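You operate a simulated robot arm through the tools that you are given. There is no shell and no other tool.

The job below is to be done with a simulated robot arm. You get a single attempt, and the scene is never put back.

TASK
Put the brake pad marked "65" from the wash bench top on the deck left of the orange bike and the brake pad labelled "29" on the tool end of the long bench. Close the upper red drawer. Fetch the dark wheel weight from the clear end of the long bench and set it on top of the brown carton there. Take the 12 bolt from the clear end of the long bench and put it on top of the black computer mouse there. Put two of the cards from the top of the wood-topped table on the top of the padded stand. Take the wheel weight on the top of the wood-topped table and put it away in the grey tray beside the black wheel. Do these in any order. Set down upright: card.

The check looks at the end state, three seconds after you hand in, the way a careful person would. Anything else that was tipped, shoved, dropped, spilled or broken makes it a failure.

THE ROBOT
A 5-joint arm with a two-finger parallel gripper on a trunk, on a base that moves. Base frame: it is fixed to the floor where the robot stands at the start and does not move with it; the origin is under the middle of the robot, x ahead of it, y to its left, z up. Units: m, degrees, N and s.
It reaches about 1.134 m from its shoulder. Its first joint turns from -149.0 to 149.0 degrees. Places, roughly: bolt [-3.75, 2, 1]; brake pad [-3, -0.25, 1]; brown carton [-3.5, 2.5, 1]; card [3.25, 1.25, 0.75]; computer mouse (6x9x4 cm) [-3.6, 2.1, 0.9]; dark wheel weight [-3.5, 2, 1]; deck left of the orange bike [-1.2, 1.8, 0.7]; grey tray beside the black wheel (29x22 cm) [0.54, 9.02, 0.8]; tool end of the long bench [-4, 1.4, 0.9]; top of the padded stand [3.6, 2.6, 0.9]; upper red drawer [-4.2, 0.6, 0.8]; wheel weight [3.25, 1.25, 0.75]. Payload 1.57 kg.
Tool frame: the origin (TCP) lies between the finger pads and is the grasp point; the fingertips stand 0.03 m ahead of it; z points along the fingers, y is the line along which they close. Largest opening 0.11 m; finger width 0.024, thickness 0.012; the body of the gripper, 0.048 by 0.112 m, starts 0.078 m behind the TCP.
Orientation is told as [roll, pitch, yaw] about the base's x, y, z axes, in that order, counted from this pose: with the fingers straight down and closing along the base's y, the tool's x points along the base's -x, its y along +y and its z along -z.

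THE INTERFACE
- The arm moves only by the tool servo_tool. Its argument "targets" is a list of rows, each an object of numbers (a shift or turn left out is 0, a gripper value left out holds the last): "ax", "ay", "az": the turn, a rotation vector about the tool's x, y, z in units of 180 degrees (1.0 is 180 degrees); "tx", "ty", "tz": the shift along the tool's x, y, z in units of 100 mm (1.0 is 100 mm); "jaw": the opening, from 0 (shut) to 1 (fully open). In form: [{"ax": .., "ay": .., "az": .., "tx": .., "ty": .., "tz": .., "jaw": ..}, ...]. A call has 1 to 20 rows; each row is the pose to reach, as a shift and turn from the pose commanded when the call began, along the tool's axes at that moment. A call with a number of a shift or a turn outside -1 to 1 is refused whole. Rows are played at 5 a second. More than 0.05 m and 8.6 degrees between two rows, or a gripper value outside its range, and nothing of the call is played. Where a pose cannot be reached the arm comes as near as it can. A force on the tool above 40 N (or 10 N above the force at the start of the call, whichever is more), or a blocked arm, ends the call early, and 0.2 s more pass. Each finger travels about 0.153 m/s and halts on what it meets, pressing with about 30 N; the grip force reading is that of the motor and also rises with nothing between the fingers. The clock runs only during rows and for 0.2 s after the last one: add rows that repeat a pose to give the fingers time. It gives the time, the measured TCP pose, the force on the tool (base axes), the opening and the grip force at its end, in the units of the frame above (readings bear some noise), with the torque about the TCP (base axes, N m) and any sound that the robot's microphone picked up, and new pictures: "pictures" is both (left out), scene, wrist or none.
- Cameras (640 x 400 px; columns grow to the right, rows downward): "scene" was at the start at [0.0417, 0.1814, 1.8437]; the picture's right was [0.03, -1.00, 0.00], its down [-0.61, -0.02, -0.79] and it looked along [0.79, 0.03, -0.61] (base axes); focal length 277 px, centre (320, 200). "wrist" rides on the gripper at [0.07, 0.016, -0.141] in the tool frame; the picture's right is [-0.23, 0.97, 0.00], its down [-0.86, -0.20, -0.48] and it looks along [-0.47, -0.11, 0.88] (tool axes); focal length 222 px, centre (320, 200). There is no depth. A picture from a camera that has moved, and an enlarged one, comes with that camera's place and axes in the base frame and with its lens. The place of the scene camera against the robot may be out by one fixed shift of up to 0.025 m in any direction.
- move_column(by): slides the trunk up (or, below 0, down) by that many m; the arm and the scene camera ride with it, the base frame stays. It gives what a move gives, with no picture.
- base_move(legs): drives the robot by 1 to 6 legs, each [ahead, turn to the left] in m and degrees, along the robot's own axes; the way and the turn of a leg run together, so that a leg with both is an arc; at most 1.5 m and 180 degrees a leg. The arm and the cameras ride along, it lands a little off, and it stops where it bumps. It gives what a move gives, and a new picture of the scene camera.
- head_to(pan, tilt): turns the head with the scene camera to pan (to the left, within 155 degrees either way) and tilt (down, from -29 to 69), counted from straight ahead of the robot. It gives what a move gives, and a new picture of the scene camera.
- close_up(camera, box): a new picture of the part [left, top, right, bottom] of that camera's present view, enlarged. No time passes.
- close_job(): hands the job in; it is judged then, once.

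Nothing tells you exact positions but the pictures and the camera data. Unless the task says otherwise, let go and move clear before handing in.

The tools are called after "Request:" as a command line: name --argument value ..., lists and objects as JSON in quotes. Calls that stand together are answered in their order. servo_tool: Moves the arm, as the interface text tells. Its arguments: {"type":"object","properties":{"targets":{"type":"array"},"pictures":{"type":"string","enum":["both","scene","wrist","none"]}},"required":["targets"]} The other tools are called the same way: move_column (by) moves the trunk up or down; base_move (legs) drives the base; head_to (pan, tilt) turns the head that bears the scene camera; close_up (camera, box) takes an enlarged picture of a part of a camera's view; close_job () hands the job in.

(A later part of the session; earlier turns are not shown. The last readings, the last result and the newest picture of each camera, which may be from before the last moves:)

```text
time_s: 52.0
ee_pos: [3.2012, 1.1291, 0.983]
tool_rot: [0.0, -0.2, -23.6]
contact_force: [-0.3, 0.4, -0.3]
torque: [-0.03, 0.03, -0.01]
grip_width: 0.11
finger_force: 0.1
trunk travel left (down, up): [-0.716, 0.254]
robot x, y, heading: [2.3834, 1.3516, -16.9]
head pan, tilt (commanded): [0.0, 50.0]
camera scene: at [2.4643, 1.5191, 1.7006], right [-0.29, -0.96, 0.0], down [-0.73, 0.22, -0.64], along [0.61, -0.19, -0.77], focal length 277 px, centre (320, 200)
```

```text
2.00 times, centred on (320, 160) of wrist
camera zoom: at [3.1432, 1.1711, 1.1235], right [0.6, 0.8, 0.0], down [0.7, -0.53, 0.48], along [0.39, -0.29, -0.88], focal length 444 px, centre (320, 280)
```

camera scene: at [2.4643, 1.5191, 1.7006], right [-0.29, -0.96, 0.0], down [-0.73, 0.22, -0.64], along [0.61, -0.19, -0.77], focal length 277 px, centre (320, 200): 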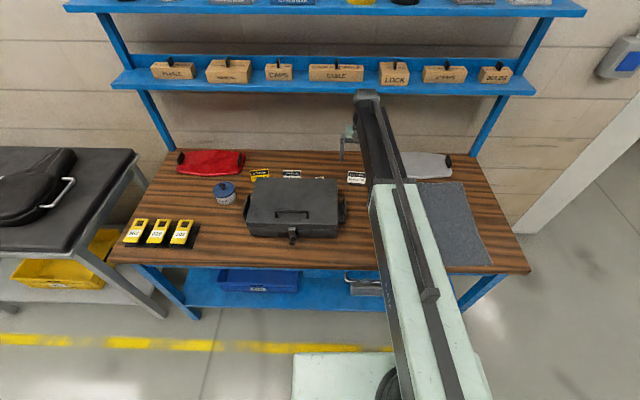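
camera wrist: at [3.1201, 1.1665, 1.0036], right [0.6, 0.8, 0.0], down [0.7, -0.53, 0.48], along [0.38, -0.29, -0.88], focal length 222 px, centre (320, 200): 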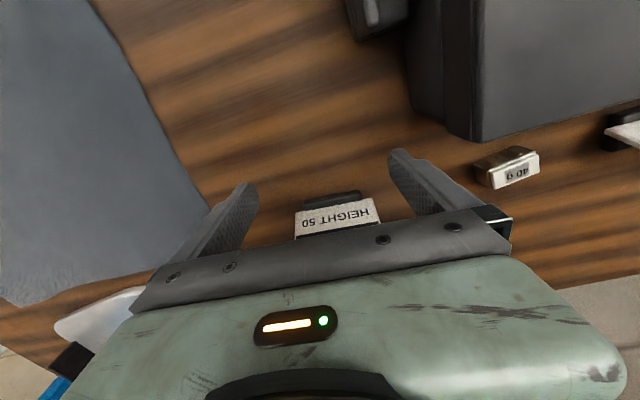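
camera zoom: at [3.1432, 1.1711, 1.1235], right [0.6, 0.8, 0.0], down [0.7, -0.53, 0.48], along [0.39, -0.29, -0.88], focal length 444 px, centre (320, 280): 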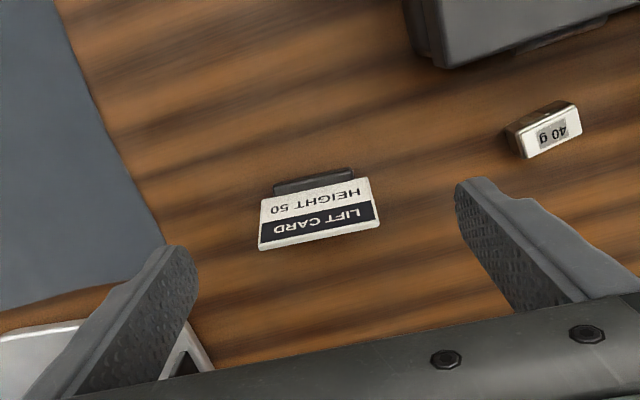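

Now the card is within reach: I need about 2.3 cm forward and 1 cm right, then straight down around the card edges.

Request:
servo_tool --targets '[{"tx": -0.12, "ty": -0.05}, {"tx": -0.23, "ty": -0.1}, {"tx": -0.23, "ty": -0.1}]' --pictures "none"

Request:
move_column --by -0.08

Request:
close_up --camera "wrist" --box '[160, 60, 480, 260]'

```text
time_s: 52.8
ee_pos: [3.218, 1.1107, 0.981]
tool_rot: [0.1, -0.1, -23.7]
contact_force: [-0.7, 0.2, 0.1]
torque: [0.01, 0.02, -0.01]
grip_width: 0.11
finger_force: 0.0
trunk travel left (down, up): [-0.716, 0.254]
robot x, y, heading: [2.3832, 1.3528, -17.0]
head pan, tilt (commanded): [0.0, 50.0]
```

```text
time_s: 54.0
ee_pos: [3.2178, 1.1115, 0.9023]
tool_rot: [-0.1, -0.1, -23.6]
contact_force: [-0.2, 0.4, -0.1]
torque: [0.02, -0.02, 0.02]
grip_width: 0.1102
finger_force: 0.1
trunk travel left (down, up): [-0.636, 0.334]
robot x, y, heading: [2.3812, 1.3517, -17.2]
head pan, tilt (commanded): [0.0, 50.0]
```

```text
2.00 times, centred on (320, 160) of wrist
camera zoom: at [3.1604, 1.1526, 1.0436], right [0.6, 0.8, 0.0], down [0.7, -0.53, 0.48], along [0.39, -0.29, -0.88], focal length 444 px, centre (320, 280)
```

zoom: 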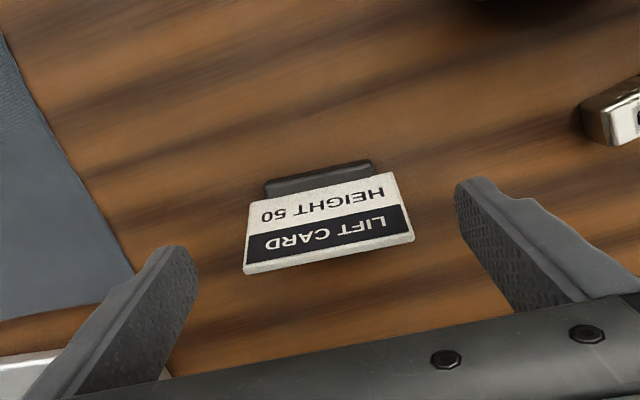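

The card is well centred between the fingertips. Lowering to the grasp height and closing gently.

Request:
move_column --by -0.04

Request:
servo_tool --targets '[{"jaw": 0.85}, {"jaw": 0.75}, {"jaw": 0.68}, {"jaw": 0.6}, {"jaw": 0.6}]' --pictures "wrist"

```text
time_s: 54.8
ee_pos: [3.2187, 1.1111, 0.8615]
tool_rot: [0.0, -0.1, -23.6]
contact_force: [-0.1, 0.5, 0.7]
torque: [0.04, -0.01, -0.01]
grip_width: 0.1099
finger_force: 0.2
trunk travel left (down, up): [-0.596, 0.374]
robot x, y, heading: [2.3834, 1.3512, -16.9]
head pan, tilt (commanded): [0.0, 50.0]
```

```text
time_s: 56.0
ee_pos: [3.217, 1.1105, 0.8618]
tool_rot: [0.0, -0.1, -23.6]
contact_force: [-0.6, 0.0, 1.2]
torque: [0.02, 0.01, 0.04]
grip_width: 0.0781
finger_force: 29.8
trunk travel left (down, up): [-0.596, 0.374]
robot x, y, heading: [2.3812, 1.3556, -17.0]
head pan, tilt (commanded): [0.0, 50.0]
camera wrist: at [3.1605, 1.1526, 1.0036], right [0.6, 0.8, 0.0], down [0.7, -0.53, 0.48], along [0.39, -0.29, -0.88], focal length 222 px, centre (320, 200)
```

wrist: 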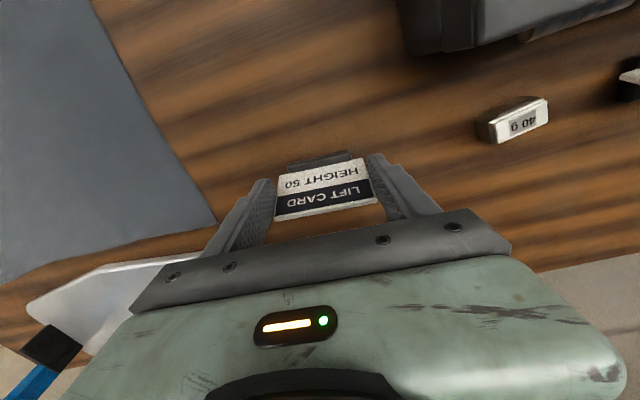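

The card is held (7.8 cm, 30 N). I'll lift a little, retract from under the shelf edge, then lift further.

Request:
move_column --by 0.04

Request:
servo_tool --targets '[{"tx": 0.25, "ty": -0.03}, {"tx": 0.5, "ty": -0.06}, {"tx": 0.6, "ty": -0.07}]' --pictures "wrist"

Request:
move_column --by 0.2

Request:
head_to --pan 40 --tilt 40

```text
time_s: 56.8
ee_pos: [3.2175, 1.111, 0.9022]
tool_rot: [0.0, -0.1, -23.6]
contact_force: [0.4, 0.1, -1.1]
torque: [0.05, 0.02, 0.0]
grip_width: 0.0782
finger_force: 30.5
trunk travel left (down, up): [-0.636, 0.334]
robot x, y, heading: [2.3795, 1.3516, -17.0]
head pan, tilt (commanded): [0.0, 50.0]
```

```text
time_s: 57.6
ee_pos: [3.1605, 1.1277, 0.9017]
tool_rot: [0.0, -0.2, -23.6]
contact_force: [0.0, 0.2, -0.5]
torque: [-0.01, -0.01, 0.04]
grip_width: 0.0781
finger_force: 29.8
trunk travel left (down, up): [-0.636, 0.334]
robot x, y, heading: [2.3797, 1.3524, -17.1]
head pan, tilt (commanded): [0.0, 50.0]
camera wrist: at [3.103, 1.1703, 1.0436], right [0.6, 0.8, 0.0], down [0.7, -0.53, 0.48], along [0.39, -0.29, -0.88], focal length 222 px, centre (320, 200)
```

wrist: 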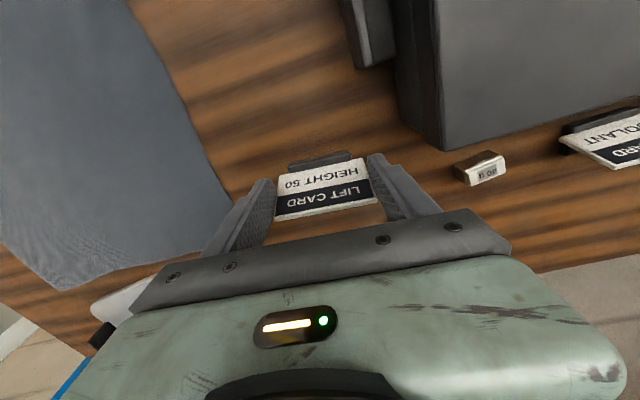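

```text
time_s: 59.8
ee_pos: [3.1617, 1.1292, 1.1021]
tool_rot: [0.0, 0.0, -23.5]
contact_force: [0.7, 0.6, -0.3]
torque: [0.03, -0.01, -0.01]
grip_width: 0.078
finger_force: 30.4
trunk travel left (down, up): [-0.836, 0.134]
robot x, y, heading: [2.3856, 1.3508, -17.1]
head pan, tilt (commanded): [0.0, 50.0]
```

```text
time_s: 60.9
ee_pos: [3.1604, 1.1281, 1.1031]
tool_rot: [0.0, 0.0, -23.6]
contact_force: [-0.1, -0.8, -1.4]
torque: [0.0, 0.02, 0.0]
grip_width: 0.078
finger_force: 29.7
trunk travel left (down, up): [-0.836, 0.134]
robot x, y, heading: [2.3819, 1.353, -16.9]
head pan, tilt (commanded): [40.0, 40.0]
camera scene: at [2.4689, 1.5747, 1.8348], right [0.39, -0.92, 0.0], down [-0.59, -0.25, -0.77], along [0.71, 0.3, -0.64], focal length 277 px, centre (320, 200)
```

scene: 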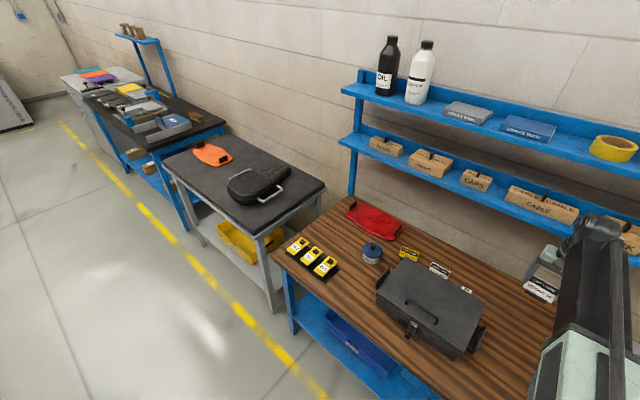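

The card is held upright. I'll retract the arm, back off from the table, and drive left to the padded stand, where the front strip looks free.

Request:
base_move --legs '[[-0.5, 0]]'

Request:
servo_tool --targets '[{"tx": 0.4}, {"tx": 0.8}, {"tx": 1.0}]' --pictures "none"

Request:
servo_tool --targets '[{"tx": 0.4}, {"tx": 0.8}, {"tx": 1.0}]' --pictures "none"

Request:
move_column --by 0.12

Request:
base_move --legs '[[0, 82], [1.45, 0], [0, -82]]'

Request:
head_to --pan 0 --tilt 45

```text
time_s: 63.8
ee_pos: [2.679, 1.2771, 1.1035]
tool_rot: [0.0, -0.2, -23.5]
contact_force: [-0.4, 0.4, 0.3]
torque: [-0.02, 0.0, -0.03]
grip_width: 0.0778
finger_force: 29.9
trunk travel left (down, up): [-0.836, 0.134]
robot x, y, heading: [1.8965, 1.5006, -16.9]
head pan, tilt (commanded): [40.0, 40.0]
camera scene: at [1.9861, 1.7222, 1.8348], right [0.39, -0.92, 0.0], down [-0.59, -0.25, -0.77], along [0.7, 0.3, -0.64], focal length 277 px, centre (320, 200)
```

scene: 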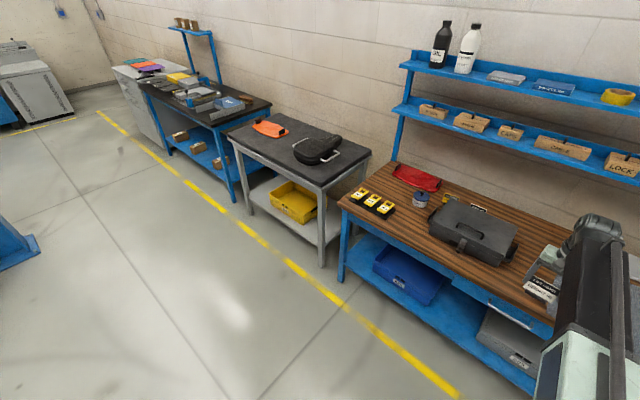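

```text
time_s: 64.6
ee_pos: [2.5873, 1.3183, 1.1027]
tool_rot: [0.0, -0.1, -23.5]
contact_force: [0.6, -0.2, -0.5]
torque: [0.0, -0.01, -0.01]
grip_width: 0.0778
finger_force: 30.4
trunk travel left (down, up): [-0.836, 0.134]
robot x, y, heading: [1.8995, 1.4983, -16.7]
head pan, tilt (commanded): [40.0, 40.0]
```

```text
time_s: 65.4
ee_pos: [2.4941, 1.3582, 1.1022]
tool_rot: [-0.1, 0.0, -23.5]
contact_force: [0.0, 1.1, -0.2]
torque: [0.0, 0.01, 0.02]
grip_width: 0.0782
finger_force: 29.6
trunk travel left (down, up): [-0.836, 0.134]
robot x, y, heading: [1.9, 1.499, -16.5]
head pan, tilt (commanded): [40.0, 40.0]
```

```text
time_s: 66.9
ee_pos: [2.4956, 1.3578, 1.222]
tool_rot: [-0.1, -0.1, -23.5]
contact_force: [0.5, 0.4, -0.6]
torque: [0.0, 0.0, -0.01]
grip_width: 0.0781
finger_force: 29.8
trunk travel left (down, up): [-0.956, 0.014]
robot x, y, heading: [1.9015, 1.5024, -16.7]
head pan, tilt (commanded): [40.0, 40.0]
```

```text
time_s: 81.2
ee_pos: [3.0789, 2.7061, 1.2231]
tool_rot: [0.0, -0.3, -22.2]
contact_force: [-0.7, 0.9, -0.9]
torque: [-0.02, -0.04, 0.0]
grip_width: 0.0779
finger_force: 29.8
trunk travel left (down, up): [-0.956, 0.014]
robot x, y, heading: [2.4879, 2.8529, -15.0]
head pan, tilt (commanded): [40.0, 40.0]
camera scene: at [2.5654, 3.0759, 1.9546], right [0.42, -0.91, 0.0], down [-0.58, -0.27, -0.77], along [0.7, 0.32, -0.64], focal length 277 px, centre (320, 200)
```

scene: 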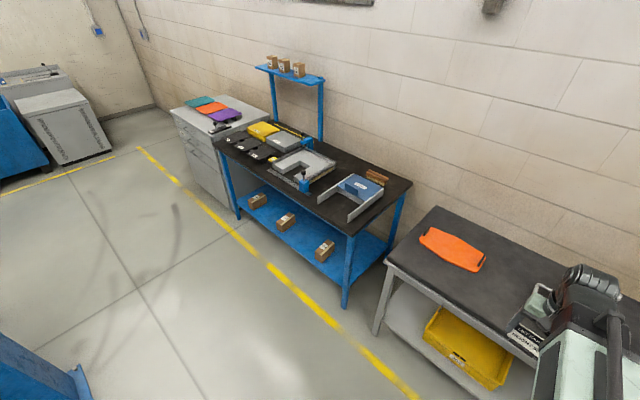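

```text
time_s: 82.3
ee_pos: [3.0799, 2.7064, 1.2227]
tool_rot: [0.0, -0.1, -22.3]
contact_force: [0.3, -0.4, -0.7]
torque: [-0.01, 0.02, -0.01]
grip_width: 0.0782
finger_force: 29.7
trunk travel left (down, up): [-0.956, 0.014]
robot x, y, heading: [2.4869, 2.8517, -15.0]
head pan, tilt (commanded): [0.0, 45.0]
camera scene: at [2.5681, 3.0178, 1.9475], right [-0.26, -0.97, 0.0], down [-0.68, 0.18, -0.71], along [0.68, -0.18, -0.71], focal length 277 px, centre (320, 200)
```

scene: 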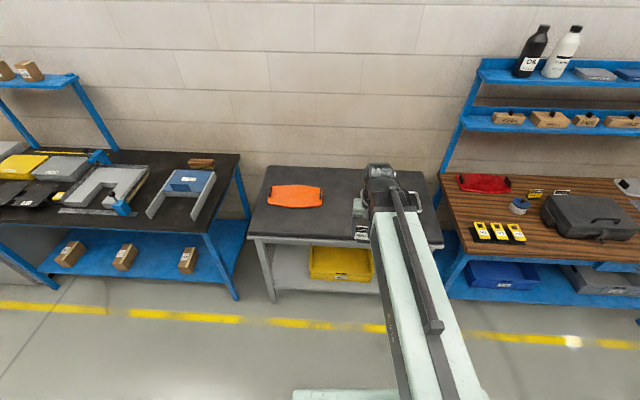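

I'm in front of the padded stand, with the card still held. I'll check the wrist view and compute the stand's height.

Request:
close_up --camera "scene" --box '[240, 150, 460, 290]'

Request:
close_up --camera "wrist" --box '[0, 0, 640, 400]'

Request:
move_column --by -0.15

Request:
close_up --camera "scene" --box '[240, 130, 460, 270]'

Request:
close_up --camera "wrist" --box '[0, 0, 640, 400]'

```text
2.86 times, centred on (350, 220) of scene
camera zoom: at [2.5681, 3.0178, 1.9475], right [-0.26, -0.97, 0.0], down [-0.68, 0.18, -0.71], along [0.68, -0.18, -0.71], focal length 792 px, centre (234, 143)
```

zoom: 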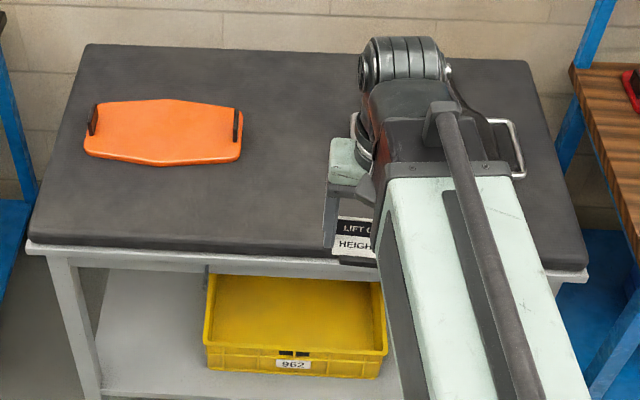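

```text
1.00 times, centred on (320, 200) of wrist (not enlarged: the box is as wide or as high as the picture)
camera zoom: at [3.0217, 2.7456, 1.3636], right [0.58, 0.82, 0.0], down [0.72, -0.51, 0.48], along [0.39, -0.28, -0.88], focal length 222 px, centre (320, 200)
```

zoom: 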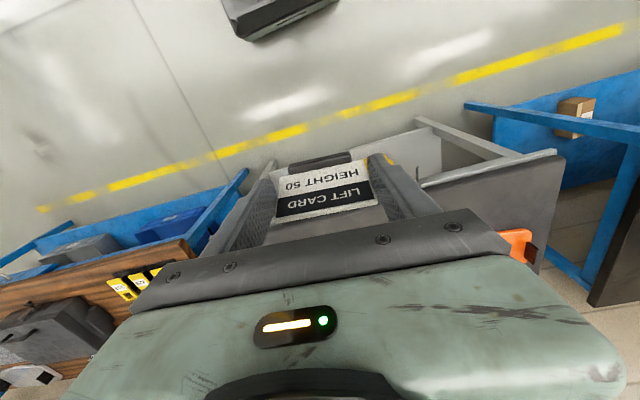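

```text
time_s: 84.0
ee_pos: [3.0813, 2.7048, 1.0714]
tool_rot: [0.0, -0.1, -22.2]
contact_force: [0.3, -0.9, 0.4]
torque: [-0.04, -0.03, 0.04]
grip_width: 0.0778
finger_force: 29.4
trunk travel left (down, up): [-0.806, 0.164]
robot x, y, heading: [2.487, 2.852, -15.1]
head pan, tilt (commanded): [0.0, 45.0]
```

```text
2.86 times, centred on (350, 200) of scene
camera zoom: at [2.5678, 3.0173, 1.7976], right [-0.26, -0.97, 0.0], down [-0.68, 0.18, -0.71], along [0.68, -0.18, -0.71], focal length 792 px, centre (234, 200)
```

zoom: 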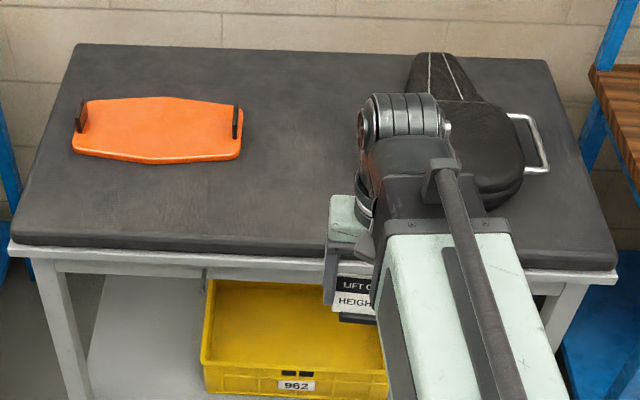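

```text
1.00 times, centred on (320, 200) of wrist (not enlarged: the box is as wide or as high as the picture)
camera zoom: at [3.0215, 2.7452, 1.2137], right [0.58, 0.82, 0.0], down [0.72, -0.51, 0.48], along [0.39, -0.28, -0.88], focal length 222 px, centre (320, 200)
```

zoom: 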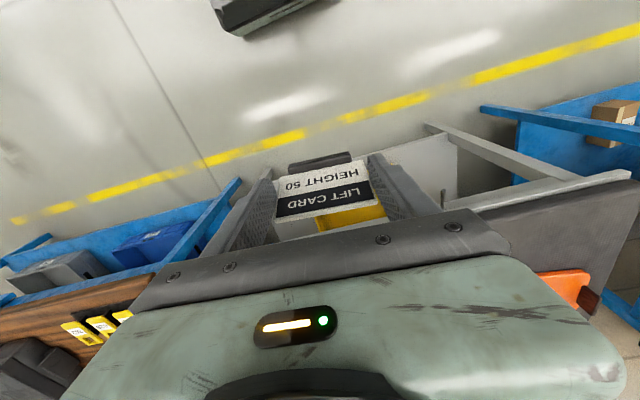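

The pad top is about z≈0.855, with its front edge at ~0.885 m ahead. I'll drive forward and extend the arm over the free middle strip between the orange cover and the seat.

Request:
base_move --legs '[[0.27, 0]]'

Request:
servo_tool --targets '[{"tx": -0.4, "ty": 0.1}, {"tx": -0.8, "ty": 0.3}, {"tx": -1.0, "ty": 0.5}]' --pictures "none"

Request:
servo_tool --targets '[{"tx": -0.3, "ty": 0.1}, {"tx": -0.5, "ty": 0.3}, {"tx": -0.5, "ty": 0.3}]' --pictures "both"

```text
time_s: 85.9
ee_pos: [3.3412, 2.641, 1.0722]
tool_rot: [0.0, -0.1, -21.8]
contact_force: [0.5, -0.5, -0.1]
torque: [0.02, 0.0, -0.03]
grip_width: 0.0781
finger_force: 30.3
trunk travel left (down, up): [-0.806, 0.164]
robot x, y, heading: [2.7439, 2.7766, -14.6]
head pan, tilt (commanded): [0.0, 45.0]
camera scene: at [2.8258, 2.9476, 1.7975], right [-0.25, -0.97, 0.0], down [-0.68, 0.18, -0.71], along [0.68, -0.18, -0.71], focal length 277 px, centre (320, 200)
```

scene: 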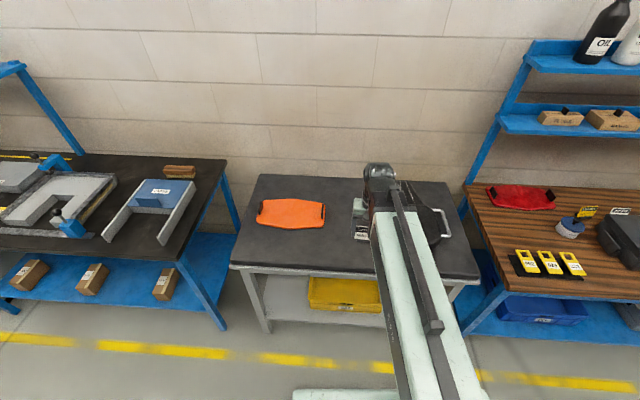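

```text
time_s: 86.7
ee_pos: [3.4538, 2.6485, 1.0723]
tool_rot: [0.0, -0.2, -21.7]
contact_force: [-0.5, -0.5, 0.5]
torque: [-0.02, -0.01, 0.02]
grip_width: 0.0781
finger_force: 30.2
trunk travel left (down, up): [-0.806, 0.164]
robot x, y, heading: [2.7479, 2.7804, -14.4]
head pan, tilt (commanded): [0.0, 45.0]
```

```text
time_s: 87.5
ee_pos: [3.5099, 2.6577, 1.0717]
tool_rot: [0.0, -0.2, -21.9]
contact_force: [-0.2, 0.3, -0.7]
torque: [-0.01, -0.03, 0.0]
grip_width: 0.0778
finger_force: 30.3
trunk travel left (down, up): [-0.806, 0.164]
robot x, y, heading: [2.7462, 2.7818, -14.5]
head pan, tilt (commanded): [0.0, 45.0]
camera scene: at [2.8254, 2.9478, 1.7975], right [-0.25, -0.97, 0.0], down [-0.68, 0.18, -0.71], along [0.68, -0.18, -0.71], focal length 277 px, centre (320, 200)
camera wrist: at [3.4517, 2.6977, 1.2136], right [0.57, 0.82, 0.0], down [0.72, -0.5, 0.48], along [0.39, -0.27, -0.88], focal length 222 px, centre (320, 200)
```

scene: 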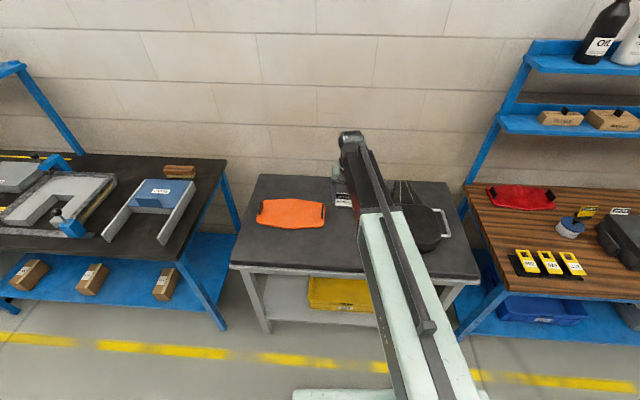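
wrist: 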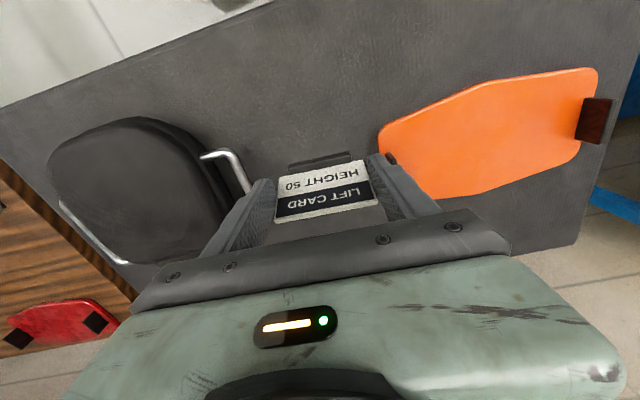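

The pad below is clear. I'll pull back 6 cm towards the front edge to gain room from the orange cover and seat handle, then lower towards the pad.

Request:
servo_tool --targets '[{"tx": 0.3}, {"tx": 0.6}, {"tx": 0.6}]' --pictures "none"

Request:
move_column --by -0.145

Request:
close_up --camera "scene" --box '[300, 150, 420, 225]'

Request:
close_up --camera "wrist" --box '[160, 60, 480, 260]'

```text
time_s: 88.3
ee_pos: [3.4535, 2.682, 1.072]
tool_rot: [0.0, -0.1, -21.9]
contact_force: [0.3, -0.2, -0.1]
torque: [0.02, 0.02, -0.02]
grip_width: 0.0779
finger_force: 30.6
trunk travel left (down, up): [-0.806, 0.164]
robot x, y, heading: [2.7472, 2.7778, -14.4]
head pan, tilt (commanded): [0.0, 45.0]
```

```text
time_s: 90.0
ee_pos: [3.4524, 2.6808, 0.9271]
tool_rot: [0.0, -0.1, -21.7]
contact_force: [0.5, 0.6, 0.0]
torque: [0.01, 0.0, -0.02]
grip_width: 0.0778
finger_force: 29.4
trunk travel left (down, up): [-0.661, 0.309]
robot x, y, heading: [2.7462, 2.7773, -14.5]
head pan, tilt (commanded): [0.0, 45.0]
```

```text
5.33 times, centred on (360, 188) of scene
camera zoom: at [2.8254, 2.9476, 1.6526], right [-0.25, -0.97, 0.0], down [-0.68, 0.18, -0.71], along [0.68, -0.18, -0.71], focal length 1479 px, centre (107, 267)
```

zoom: 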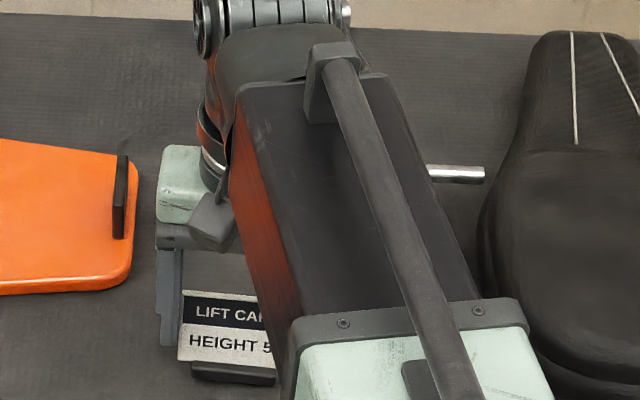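

```text
2.00 times, centred on (320, 160) of wrist
camera zoom: at [3.394, 2.7215, 1.0686], right [0.57, 0.82, 0.0], down [0.72, -0.5, 0.48], along [0.39, -0.27, -0.88], focal length 444 px, centre (320, 280)
```

zoom: 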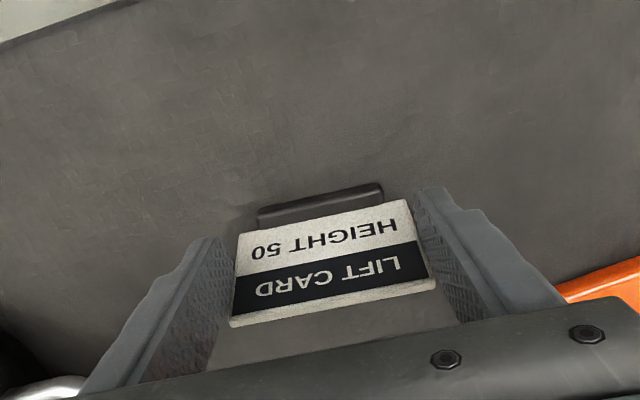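

The card hangs a few centimetres over the pad. I'll lower in small steps watching the vertical force.

Request:
move_column --by -0.015

Request:
move_column --by -0.006

Request:
move_column --by -0.005

Request:
close_up --camera "wrist" --box '[160, 60, 480, 260]'

```text
time_s: 90.7
ee_pos: [3.4517, 2.681, 0.9128]
tool_rot: [0.0, -0.1, -21.8]
contact_force: [-3.9, -0.3, 18.8]
torque: [0.01, -0.08, -0.01]
grip_width: 0.0783
finger_force: 30.1
trunk travel left (down, up): [-0.646, 0.324]
robot x, y, heading: [2.7451, 2.7812, -14.8]
head pan, tilt (commanded): [0.0, 45.0]
```

```text
time_s: 91.2
ee_pos: [3.4501, 2.6807, 0.9088]
tool_rot: [-0.1, -0.2, -21.8]
contact_force: [-2.7, 0.4, 28.3]
torque: [-0.2, -0.34, -0.03]
grip_width: 0.0781
finger_force: 30.2
trunk travel left (down, up): [-0.64, 0.33]
robot x, y, heading: [2.7477, 2.7808, -14.4]
head pan, tilt (commanded): [0.0, 45.0]
```

```text
time_s: 91.8
ee_pos: [3.4498, 2.6814, 0.9038]
tool_rot: [-0.1, -0.2, -21.8]
contact_force: [-8.3, 1.4, 27.9]
torque: [-0.42, -0.15, -0.09]
grip_width: 0.0783
finger_force: 30.0
trunk travel left (down, up): [-0.635, 0.335]
robot x, y, heading: [2.7455, 2.7812, -14.4]
head pan, tilt (commanded): [0.0, 45.0]
```

```text
2.00 times, centred on (320, 160) of wrist
camera zoom: at [3.3913, 2.7221, 1.0443], right [0.57, 0.82, 0.0], down [0.72, -0.5, 0.48], along [0.39, -0.27, -0.88], focal length 444 px, centre (320, 280)
```

zoom: 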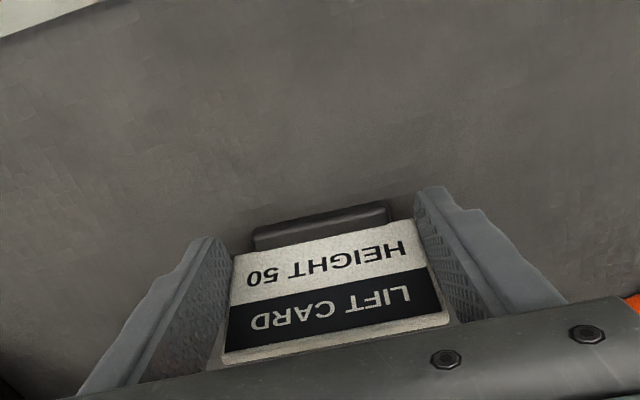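

Contact came earlier than I expected, so the card slid up slightly in the grip but is still upright. I'll ease up a few millimetres to relieve the load before releasing.

Request:
move_column --by 0.004

Request:
close_up --camera "wrist" --box '[220, 100, 420, 225]'

```text
time_s: 92.3
ee_pos: [3.4523, 2.6817, 0.905]
tool_rot: [0.1, -0.1, -21.8]
contact_force: [-0.4, -0.5, -0.5]
torque: [0.0, -0.01, -0.03]
grip_width: 0.0779
finger_force: 29.2
trunk travel left (down, up): [-0.639, 0.331]
robot x, y, heading: [2.7437, 2.7829, -14.5]
head pan, tilt (commanded): [0.0, 45.0]
```

```text
3.20 times, centred on (320, 162) of wrist
camera zoom: at [3.3944, 2.7215, 1.0462], right [0.57, 0.82, 0.0], down [0.72, -0.5, 0.48], along [0.39, -0.27, -0.88], focal length 711 px, centre (320, 320)
```

zoom: 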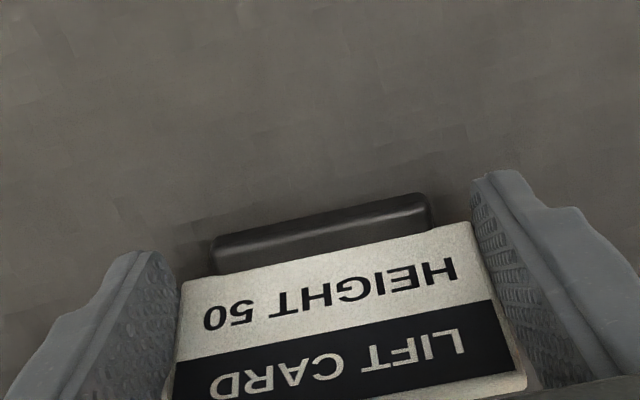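

Request:
move_column --by -0.002

Request:
servo_tool --targets '[{"jaw": 0.72}, {"jaw": 0.75}, {"jaw": 0.8}, {"jaw": 0.87}, {"jaw": 0.87}]' --pictures "wrist"

```text
time_s: 92.8
ee_pos: [3.4532, 2.6814, 0.9031]
tool_rot: [0.0, -0.2, -21.8]
contact_force: [0.8, -1.1, 0.2]
torque: [-0.03, -0.05, -0.02]
grip_width: 0.078
finger_force: 30.0
trunk travel left (down, up): [-0.637, 0.333]
robot x, y, heading: [2.7484, 2.7785, -14.4]
head pan, tilt (commanded): [0.0, 45.0]
```

```text
time_s: 94.0
ee_pos: [3.452, 2.6812, 0.9033]
tool_rot: [0.0, -0.1, -21.7]
contact_force: [-0.2, 0.1, -0.4]
torque: [0.0, 0.04, -0.01]
grip_width: 0.0957
finger_force: 0.0
trunk travel left (down, up): [-0.637, 0.333]
robot x, y, heading: [2.7465, 2.78, -14.6]
head pan, tilt (commanded): [0.0, 45.0]
camera wrist: at [3.394, 2.7215, 1.0446], right [0.57, 0.82, 0.0], down [0.72, -0.5, 0.48], along [0.39, -0.27, -0.88], focal length 222 px, centre (320, 200)
```

wrist: 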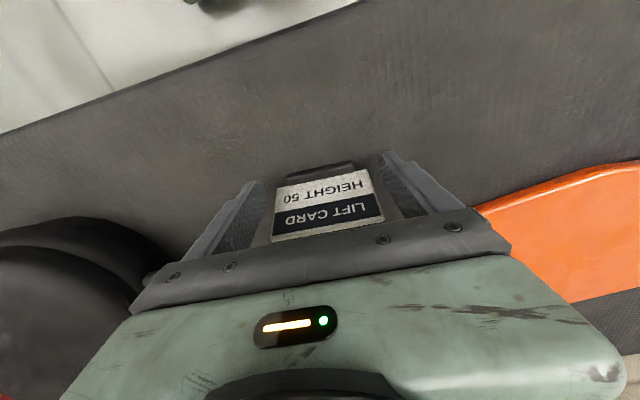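

The card stands free. I'll raise straight up and confirm it stays upright.

Request:
move_column --by 0.17

Request:
servo_tool --targets '[{"jaw": 1.0, "tx": 0.4}, {"tx": 0.8, "jaw": 1.0}, {"tx": 1.0}]' --pictures "both"

```text
time_s: 95.9
ee_pos: [3.453, 2.6814, 1.0732]
tool_rot: [0.0, 0.0, -21.7]
contact_force: [-0.1, 0.3, -0.2]
torque: [0.01, 0.02, 0.0]
grip_width: 0.0958
finger_force: 0.1
trunk travel left (down, up): [-0.807, 0.163]
robot x, y, heading: [2.7451, 2.7795, -14.3]
head pan, tilt (commanded): [0.0, 45.0]
```

```text
time_s: 96.7
ee_pos: [3.3587, 2.7206, 1.0752]
tool_rot: [-0.1, -0.1, -21.7]
contact_force: [-0.3, 0.2, 1.0]
torque: [-0.04, 0.03, 0.02]
grip_width: 0.11
finger_force: 0.1
trunk travel left (down, up): [-0.807, 0.163]
robot x, y, heading: [2.7454, 2.7797, -14.6]
head pan, tilt (commanded): [0.0, 45.0]
camera scene: at [2.8253, 2.9477, 1.7985], right [-0.25, -0.97, 0.0], down [-0.68, 0.18, -0.71], along [0.68, -0.18, -0.71], focal length 277 px, centre (320, 200)
camera wrist: at [3.3001, 2.7605, 1.2147], right [0.57, 0.82, 0.0], down [0.72, -0.5, 0.48], along [0.39, -0.27, -0.88], focal length 222 px, centre (320, 200)
```

scene: 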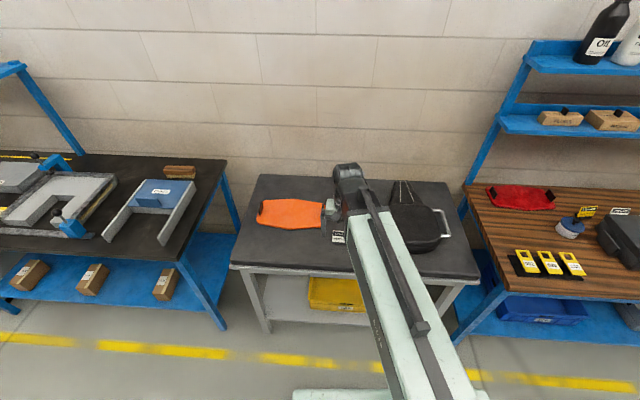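
wrist: 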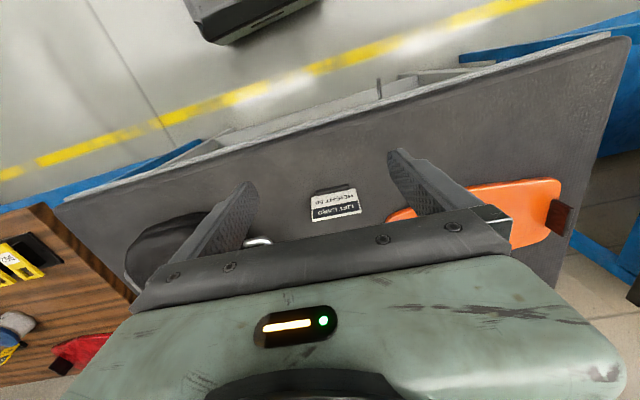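

The first card stands upright on the padded stand. Now I'll go back to the wood table for the yellow LIFT CARD.

Request:
base_move --legs '[[-0.5, 0], [0, -89], [1.15, 0], [0, 86.5]]'

Request:
head_to --pan 0 --tilt 40

```text
time_s: 112.8
ee_pos: [2.5866, 1.6972, 1.0736]
tool_rot: [0.0, -0.4, -23.3]
contact_force: [-0.3, -0.7, 0.2]
torque: [-0.01, -0.01, -0.02]
grip_width: 0.1099
finger_force: 0.0
trunk travel left (down, up): [-0.807, 0.163]
robot x, y, heading: [1.9772, 1.7672, -16.6]
head pan, tilt (commanded): [0.0, 45.0]
camera scene: at [2.0581, 1.9286, 1.7986], right [-0.28, -0.96, 0.0], down [-0.68, 0.2, -0.71], along [0.68, -0.2, -0.71], focal length 277 px, centre (320, 200)
```

scene: 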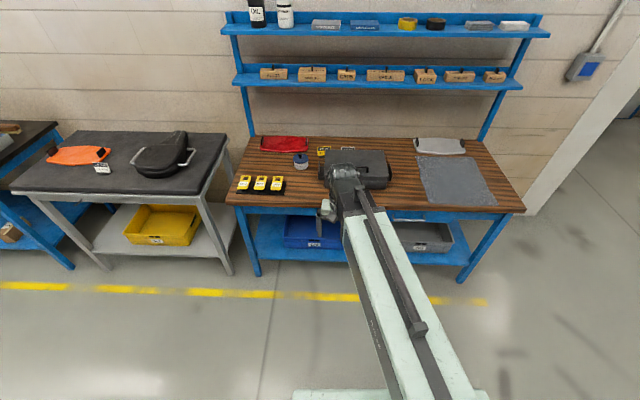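

```text
time_s: 113.4
ee_pos: [2.5877, 1.697, 1.0742]
tool_rot: [0.1, -0.1, -23.3]
contact_force: [1.0, 0.8, 0.2]
torque: [0.0, 0.01, -0.02]
grip_width: 0.1099
finger_force: 0.1
trunk travel left (down, up): [-0.807, 0.163]
robot x, y, heading: [1.9773, 1.768, -16.4]
head pan, tilt (commanded): [0.0, 40.0]
camera scene: at [2.0625, 1.9275, 1.8058], right [-0.28, -0.96, 0.0], down [-0.62, 0.18, -0.77], along [0.73, -0.22, -0.64], focal length 277 px, centre (320, 200)
```

scene: 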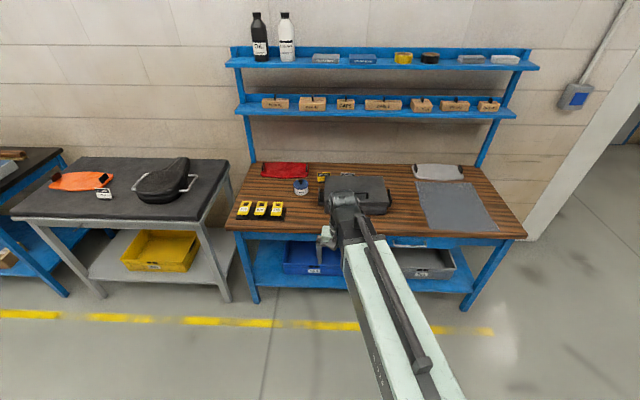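

Request:
base_move --legs '[[0.5, 0]]'

Request:
servo_tool --targets '[{"tx": -0.4, "az": -0.025}, {"tx": -0.8, "az": -0.05}, {"tx": -1.0, "az": -0.065}, {"tx": -1.0, "az": -0.065}]' --pictures "both"

```text
time_s: 116.3
ee_pos: [3.0692, 1.5589, 1.0732]
tool_rot: [0.1, -0.2, -23.1]
contact_force: [-0.4, 0.2, 0.0]
torque: [0.0, -0.01, 0.0]
grip_width: 0.1101
finger_force: 0.0
trunk travel left (down, up): [-0.807, 0.163]
robot x, y, heading: [2.4521, 1.6192, -16.0]
head pan, tilt (commanded): [0.0, 40.0]
camera scene: at [2.5414, 1.7866, 1.8058], right [-0.28, -0.96, 0.0], down [-0.62, 0.18, -0.77], along [0.74, -0.21, -0.64], focal length 277 px, centre (320, 200)
```

scene: 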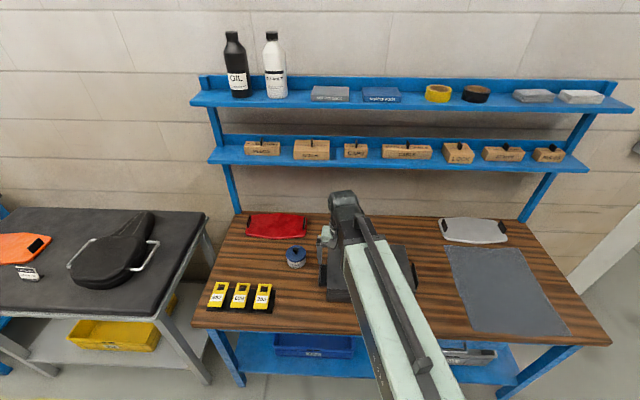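

```text
time_s: 117.3
ee_pos: [3.1601, 1.5197, 1.0732]
tool_rot: [-0.1, -0.1, -11.4]
contact_force: [-0.2, 0.4, -0.3]
torque: [0.03, 0.01, 0.03]
grip_width: 0.11
finger_force: 0.0
trunk travel left (down, up): [-0.807, 0.163]
robot x, y, heading: [2.452, 1.6238, -16.2]
head pan, tilt (commanded): [0.0, 40.0]
camera scene: at [2.5412, 1.7867, 1.8058], right [-0.28, -0.96, 0.0], down [-0.62, 0.18, -0.77], along [0.74, -0.21, -0.64], focal length 277 px, centre (320, 200)
camera wrist: at [3.0951, 1.548, 1.2146], right [0.41, 0.91, 0.0], down [0.8, -0.36, 0.48], along [0.44, -0.2, -0.88], focal length 222 px, centre (320, 200)
```

scene: 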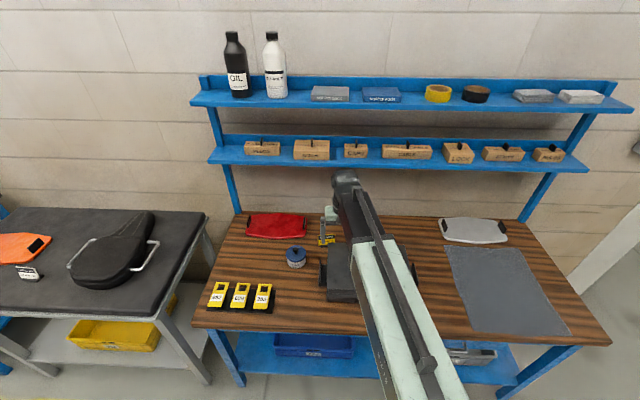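
wrist: 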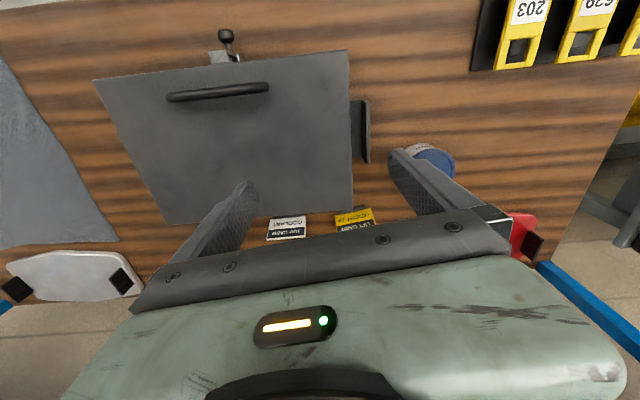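

Request:
close_up --camera "wrist" --box '[250, 180, 410, 280]'

```text
4.00 times, centred on (330, 230) of wrist
camera zoom: at [3.0951, 1.548, 1.2146], right [0.41, 0.91, 0.0], down [0.8, -0.36, 0.48], along [0.44, -0.2, -0.88], focal length 888 px, centre (280, 80)
```

zoom: 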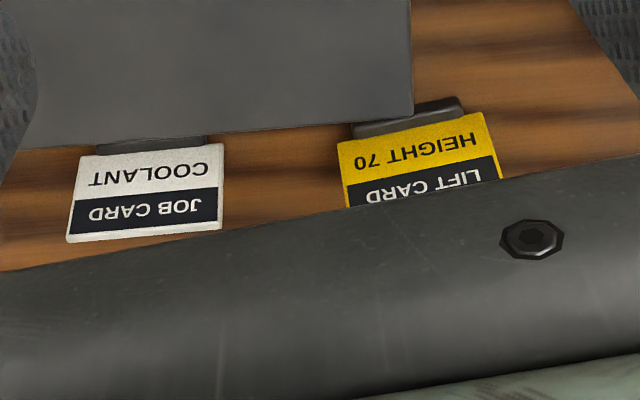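

The yellow card's base is centred at about (3.340, 1.509), turned to about -10.6°. I'll move to 4 cm short of it, beyond the toolbox, and check.

Request:
servo_tool --targets '[{"tx": -0.35, "ty": 0.05}, {"tx": -0.7, "ty": 0.1}, {"tx": -1.0, "ty": 0.14, "az": -0.004}]' --pictures "none"

Request:
servo_tool --targets '[{"tx": -0.25, "ty": 0.05}, {"tx": -0.45, "ty": 0.1}, {"tx": -0.45, "ty": 0.1}]' --pictures "none"

Request:
move_column --by -0.1

Request:
close_up --camera "wrist" --box '[160, 60, 480, 260]'

Request:
close_up --camera "scene" --box '[260, 100, 440, 300]'

```text
time_s: 118.2
ee_pos: [3.2604, 1.5113, 1.0725]
tool_rot: [0.0, -0.1, -10.7]
contact_force: [0.3, 0.1, 0.2]
torque: [-0.01, 0.01, 0.0]
grip_width: 0.1099
finger_force: 0.1
trunk travel left (down, up): [-0.807, 0.163]
robot x, y, heading: [2.4519, 1.6241, -15.8]
head pan, tilt (commanded): [0.0, 40.0]
```

```text
time_s: 119.0
ee_pos: [3.3062, 1.5144, 1.0726]
tool_rot: [0.0, -0.1, -10.7]
contact_force: [-1.0, 0.8, 0.3]
torque: [-0.02, 0.0, -0.01]
grip_width: 0.1103
finger_force: 0.1
trunk travel left (down, up): [-0.807, 0.163]
robot x, y, heading: [2.4564, 1.6195, -16.0]
head pan, tilt (commanded): [0.0, 40.0]
```

```text
time_s: 120.3
ee_pos: [3.306, 1.514, 0.9722]
tool_rot: [0.1, 0.0, -10.6]
contact_force: [0.3, -0.5, 0.0]
torque: [0.03, 0.0, -0.01]
grip_width: 0.1099
finger_force: 0.0
trunk travel left (down, up): [-0.707, 0.263]
robot x, y, heading: [2.4541, 1.623, -16.1]
head pan, tilt (commanded): [0.0, 40.0]
```

```text
2.00 times, centred on (320, 160) of wrist
camera zoom: at [3.2409, 1.5418, 1.1146], right [0.4, 0.91, 0.0], down [0.8, -0.35, 0.48], along [0.44, -0.19, -0.88], focal length 444 px, centre (320, 280)
```

zoom: 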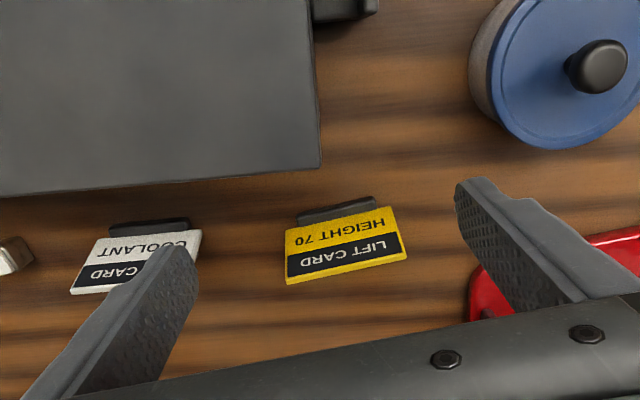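

```text
2.00 times, centred on (350, 200) of scene
camera zoom: at [2.5411, 1.7866, 1.7058], right [-0.28, -0.96, 0.0], down [-0.62, 0.18, -0.77], along [0.74, -0.21, -0.64], focal length 554 px, centre (260, 200)
```

zoom: 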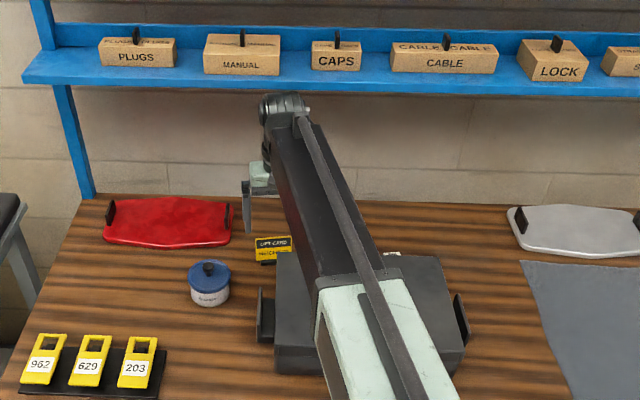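

Refined: the yellow plate is centred at about (3.351, 1.508). Since the JOB card's end is close, I'll narrow the opening to 9.2 cm before descending.

Request:
servo_tool --targets '[{"tx": -0.2, "ty": 0.01, "jaw": 0.836}, {"tx": -0.45, "ty": 0.02, "jaw": 0.836}, {"tx": -0.45, "ty": 0.02, "jaw": 0.836}]' --pictures "none"

Request:
move_column --by -0.055

Request:
close_up --camera "wrist" --box '[160, 60, 480, 260]'

```text
time_s: 121.1
ee_pos: [3.3528, 1.5064, 0.9735]
tool_rot: [0.1, -0.2, -10.7]
contact_force: [0.9, 0.1, 2.0]
torque: [0.02, -0.01, 0.0]
grip_width: 0.0923
finger_force: 0.1
trunk travel left (down, up): [-0.707, 0.263]
robot x, y, heading: [2.4567, 1.6237, -16.1]
head pan, tilt (commanded): [0.0, 40.0]
```

```text
time_s: 122.0
ee_pos: [3.3509, 1.5081, 0.9187]
tool_rot: [0.1, -0.1, -10.6]
contact_force: [0.3, -0.5, -0.5]
torque: [-0.01, 0.0, -0.02]
grip_width: 0.0921
finger_force: 0.0
trunk travel left (down, up): [-0.652, 0.318]
robot x, y, heading: [2.4551, 1.6243, -15.9]
head pan, tilt (commanded): [0.0, 40.0]
```

```text
2.00 times, centred on (320, 160) of wrist
camera zoom: at [3.2864, 1.5353, 1.0596], right [0.4, 0.91, 0.0], down [0.8, -0.35, 0.48], along [0.44, -0.19, -0.88], focal length 444 px, centre (320, 280)
```

zoom: 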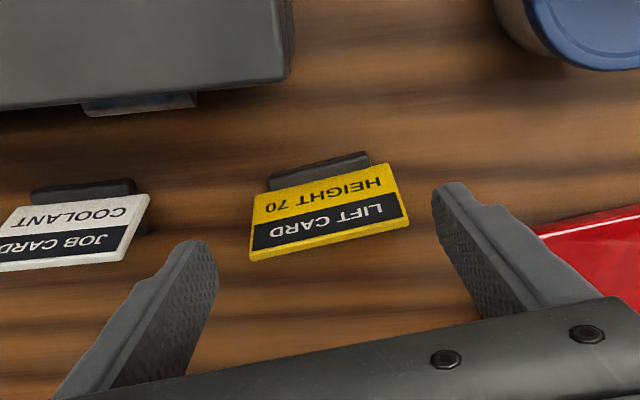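

Request:
move_column --by -0.056

Request:
servo_tool --targets '[{"jaw": 0.76}, {"jaw": 0.7}, {"jaw": 0.62}, {"jaw": 0.6}, {"jaw": 0.6}]' --pictures "wrist"

```text
time_s: 123.0
ee_pos: [3.3509, 1.5073, 0.8625]
tool_rot: [0.0, -0.1, -10.7]
contact_force: [-0.1, 0.0, 0.3]
torque: [-0.02, -0.01, 0.01]
grip_width: 0.092
finger_force: 0.1
trunk travel left (down, up): [-0.596, 0.374]
robot x, y, heading: [2.4528, 1.6234, -16.0]
head pan, tilt (commanded): [0.0, 40.0]
```

```text
time_s: 124.2
ee_pos: [3.352, 1.5075, 0.8615]
tool_rot: [-0.1, -0.1, -10.7]
contact_force: [0.7, 0.1, 0.8]
torque: [-0.05, -0.01, 0.03]
grip_width: 0.0784
finger_force: 29.9
trunk travel left (down, up): [-0.596, 0.374]
robot x, y, heading: [2.4533, 1.6226, -15.9]
head pan, tilt (commanded): [0.0, 40.0]
camera wrist: at [3.2864, 1.5353, 1.0036], right [0.4, 0.91, 0.0], down [0.8, -0.35, 0.48], along [0.44, -0.19, -0.88], focal length 222 px, centre (320, 200)
```

wrist: 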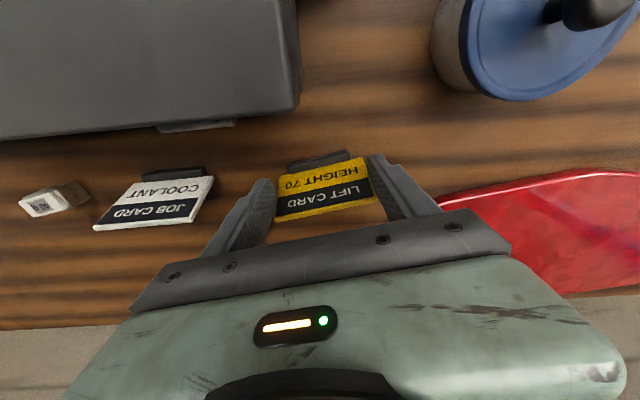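

The yellow card is held. I'll lift it straight up clear of the toolbox, then retract and drive back to the stand.

Request:
move_column --by 0.22

Request:
servo_tool --targets '[{"tx": 0.4}, {"tx": 0.8}, {"tx": 1.0}]' --pictures "none"

Request:
servo_tool --targets '[{"tx": 0.4}, {"tx": 0.8}, {"tx": 1.0}]' --pictures "both"

```text
time_s: 126.5
ee_pos: [3.352, 1.5067, 1.0816]
tool_rot: [0.0, 0.0, -10.8]
contact_force: [-0.2, 0.0, -0.3]
torque: [-0.01, 0.0, -0.01]
grip_width: 0.078
finger_force: 30.2
trunk travel left (down, up): [-0.816, 0.154]
robot x, y, heading: [2.4527, 1.6221, -16.3]
head pan, tilt (commanded): [0.0, 40.0]
```

```text
time_s: 127.3
ee_pos: [3.2534, 1.5268, 1.082]
tool_rot: [0.0, -0.1, -10.7]
contact_force: [-1.1, 0.0, -0.5]
torque: [-0.01, 0.0, 0.0]
grip_width: 0.078
finger_force: 29.9
trunk travel left (down, up): [-0.816, 0.154]
robot x, y, heading: [2.4529, 1.6202, -16.2]
head pan, tilt (commanded): [0.0, 40.0]
```

```text
time_s: 128.1
ee_pos: [3.1547, 1.5447, 1.0822]
tool_rot: [0.0, -0.1, -10.7]
contact_force: [-0.2, -0.8, -0.7]
torque: [0.01, 0.04, 0.01]
grip_width: 0.0779
finger_force: 29.8
trunk travel left (down, up): [-0.816, 0.154]
robot x, y, heading: [2.4551, 1.6219, -16.1]
head pan, tilt (commanded): [0.0, 40.0]
camera scene: at [2.5412, 1.7867, 1.8148], right [-0.28, -0.96, 0.0], down [-0.62, 0.18, -0.77], along [0.74, -0.21, -0.64], focal length 277 px, centre (320, 200)
camera wrist: at [3.0891, 1.5717, 1.2236], right [0.4, 0.91, 0.0], down [0.8, -0.35, 0.48], along [0.44, -0.19, -0.88], focal length 222 px, centre (320, 200)
```

scene: 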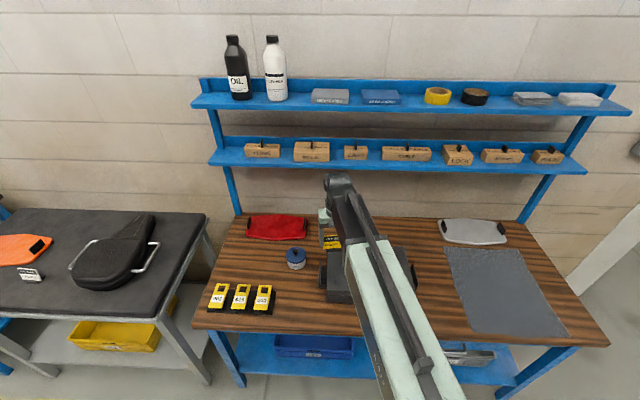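
wrist: 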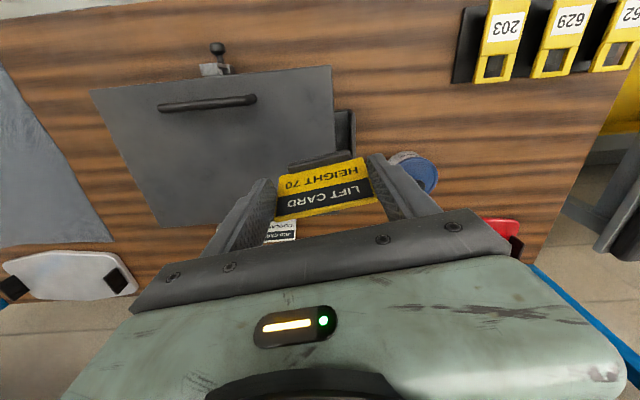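

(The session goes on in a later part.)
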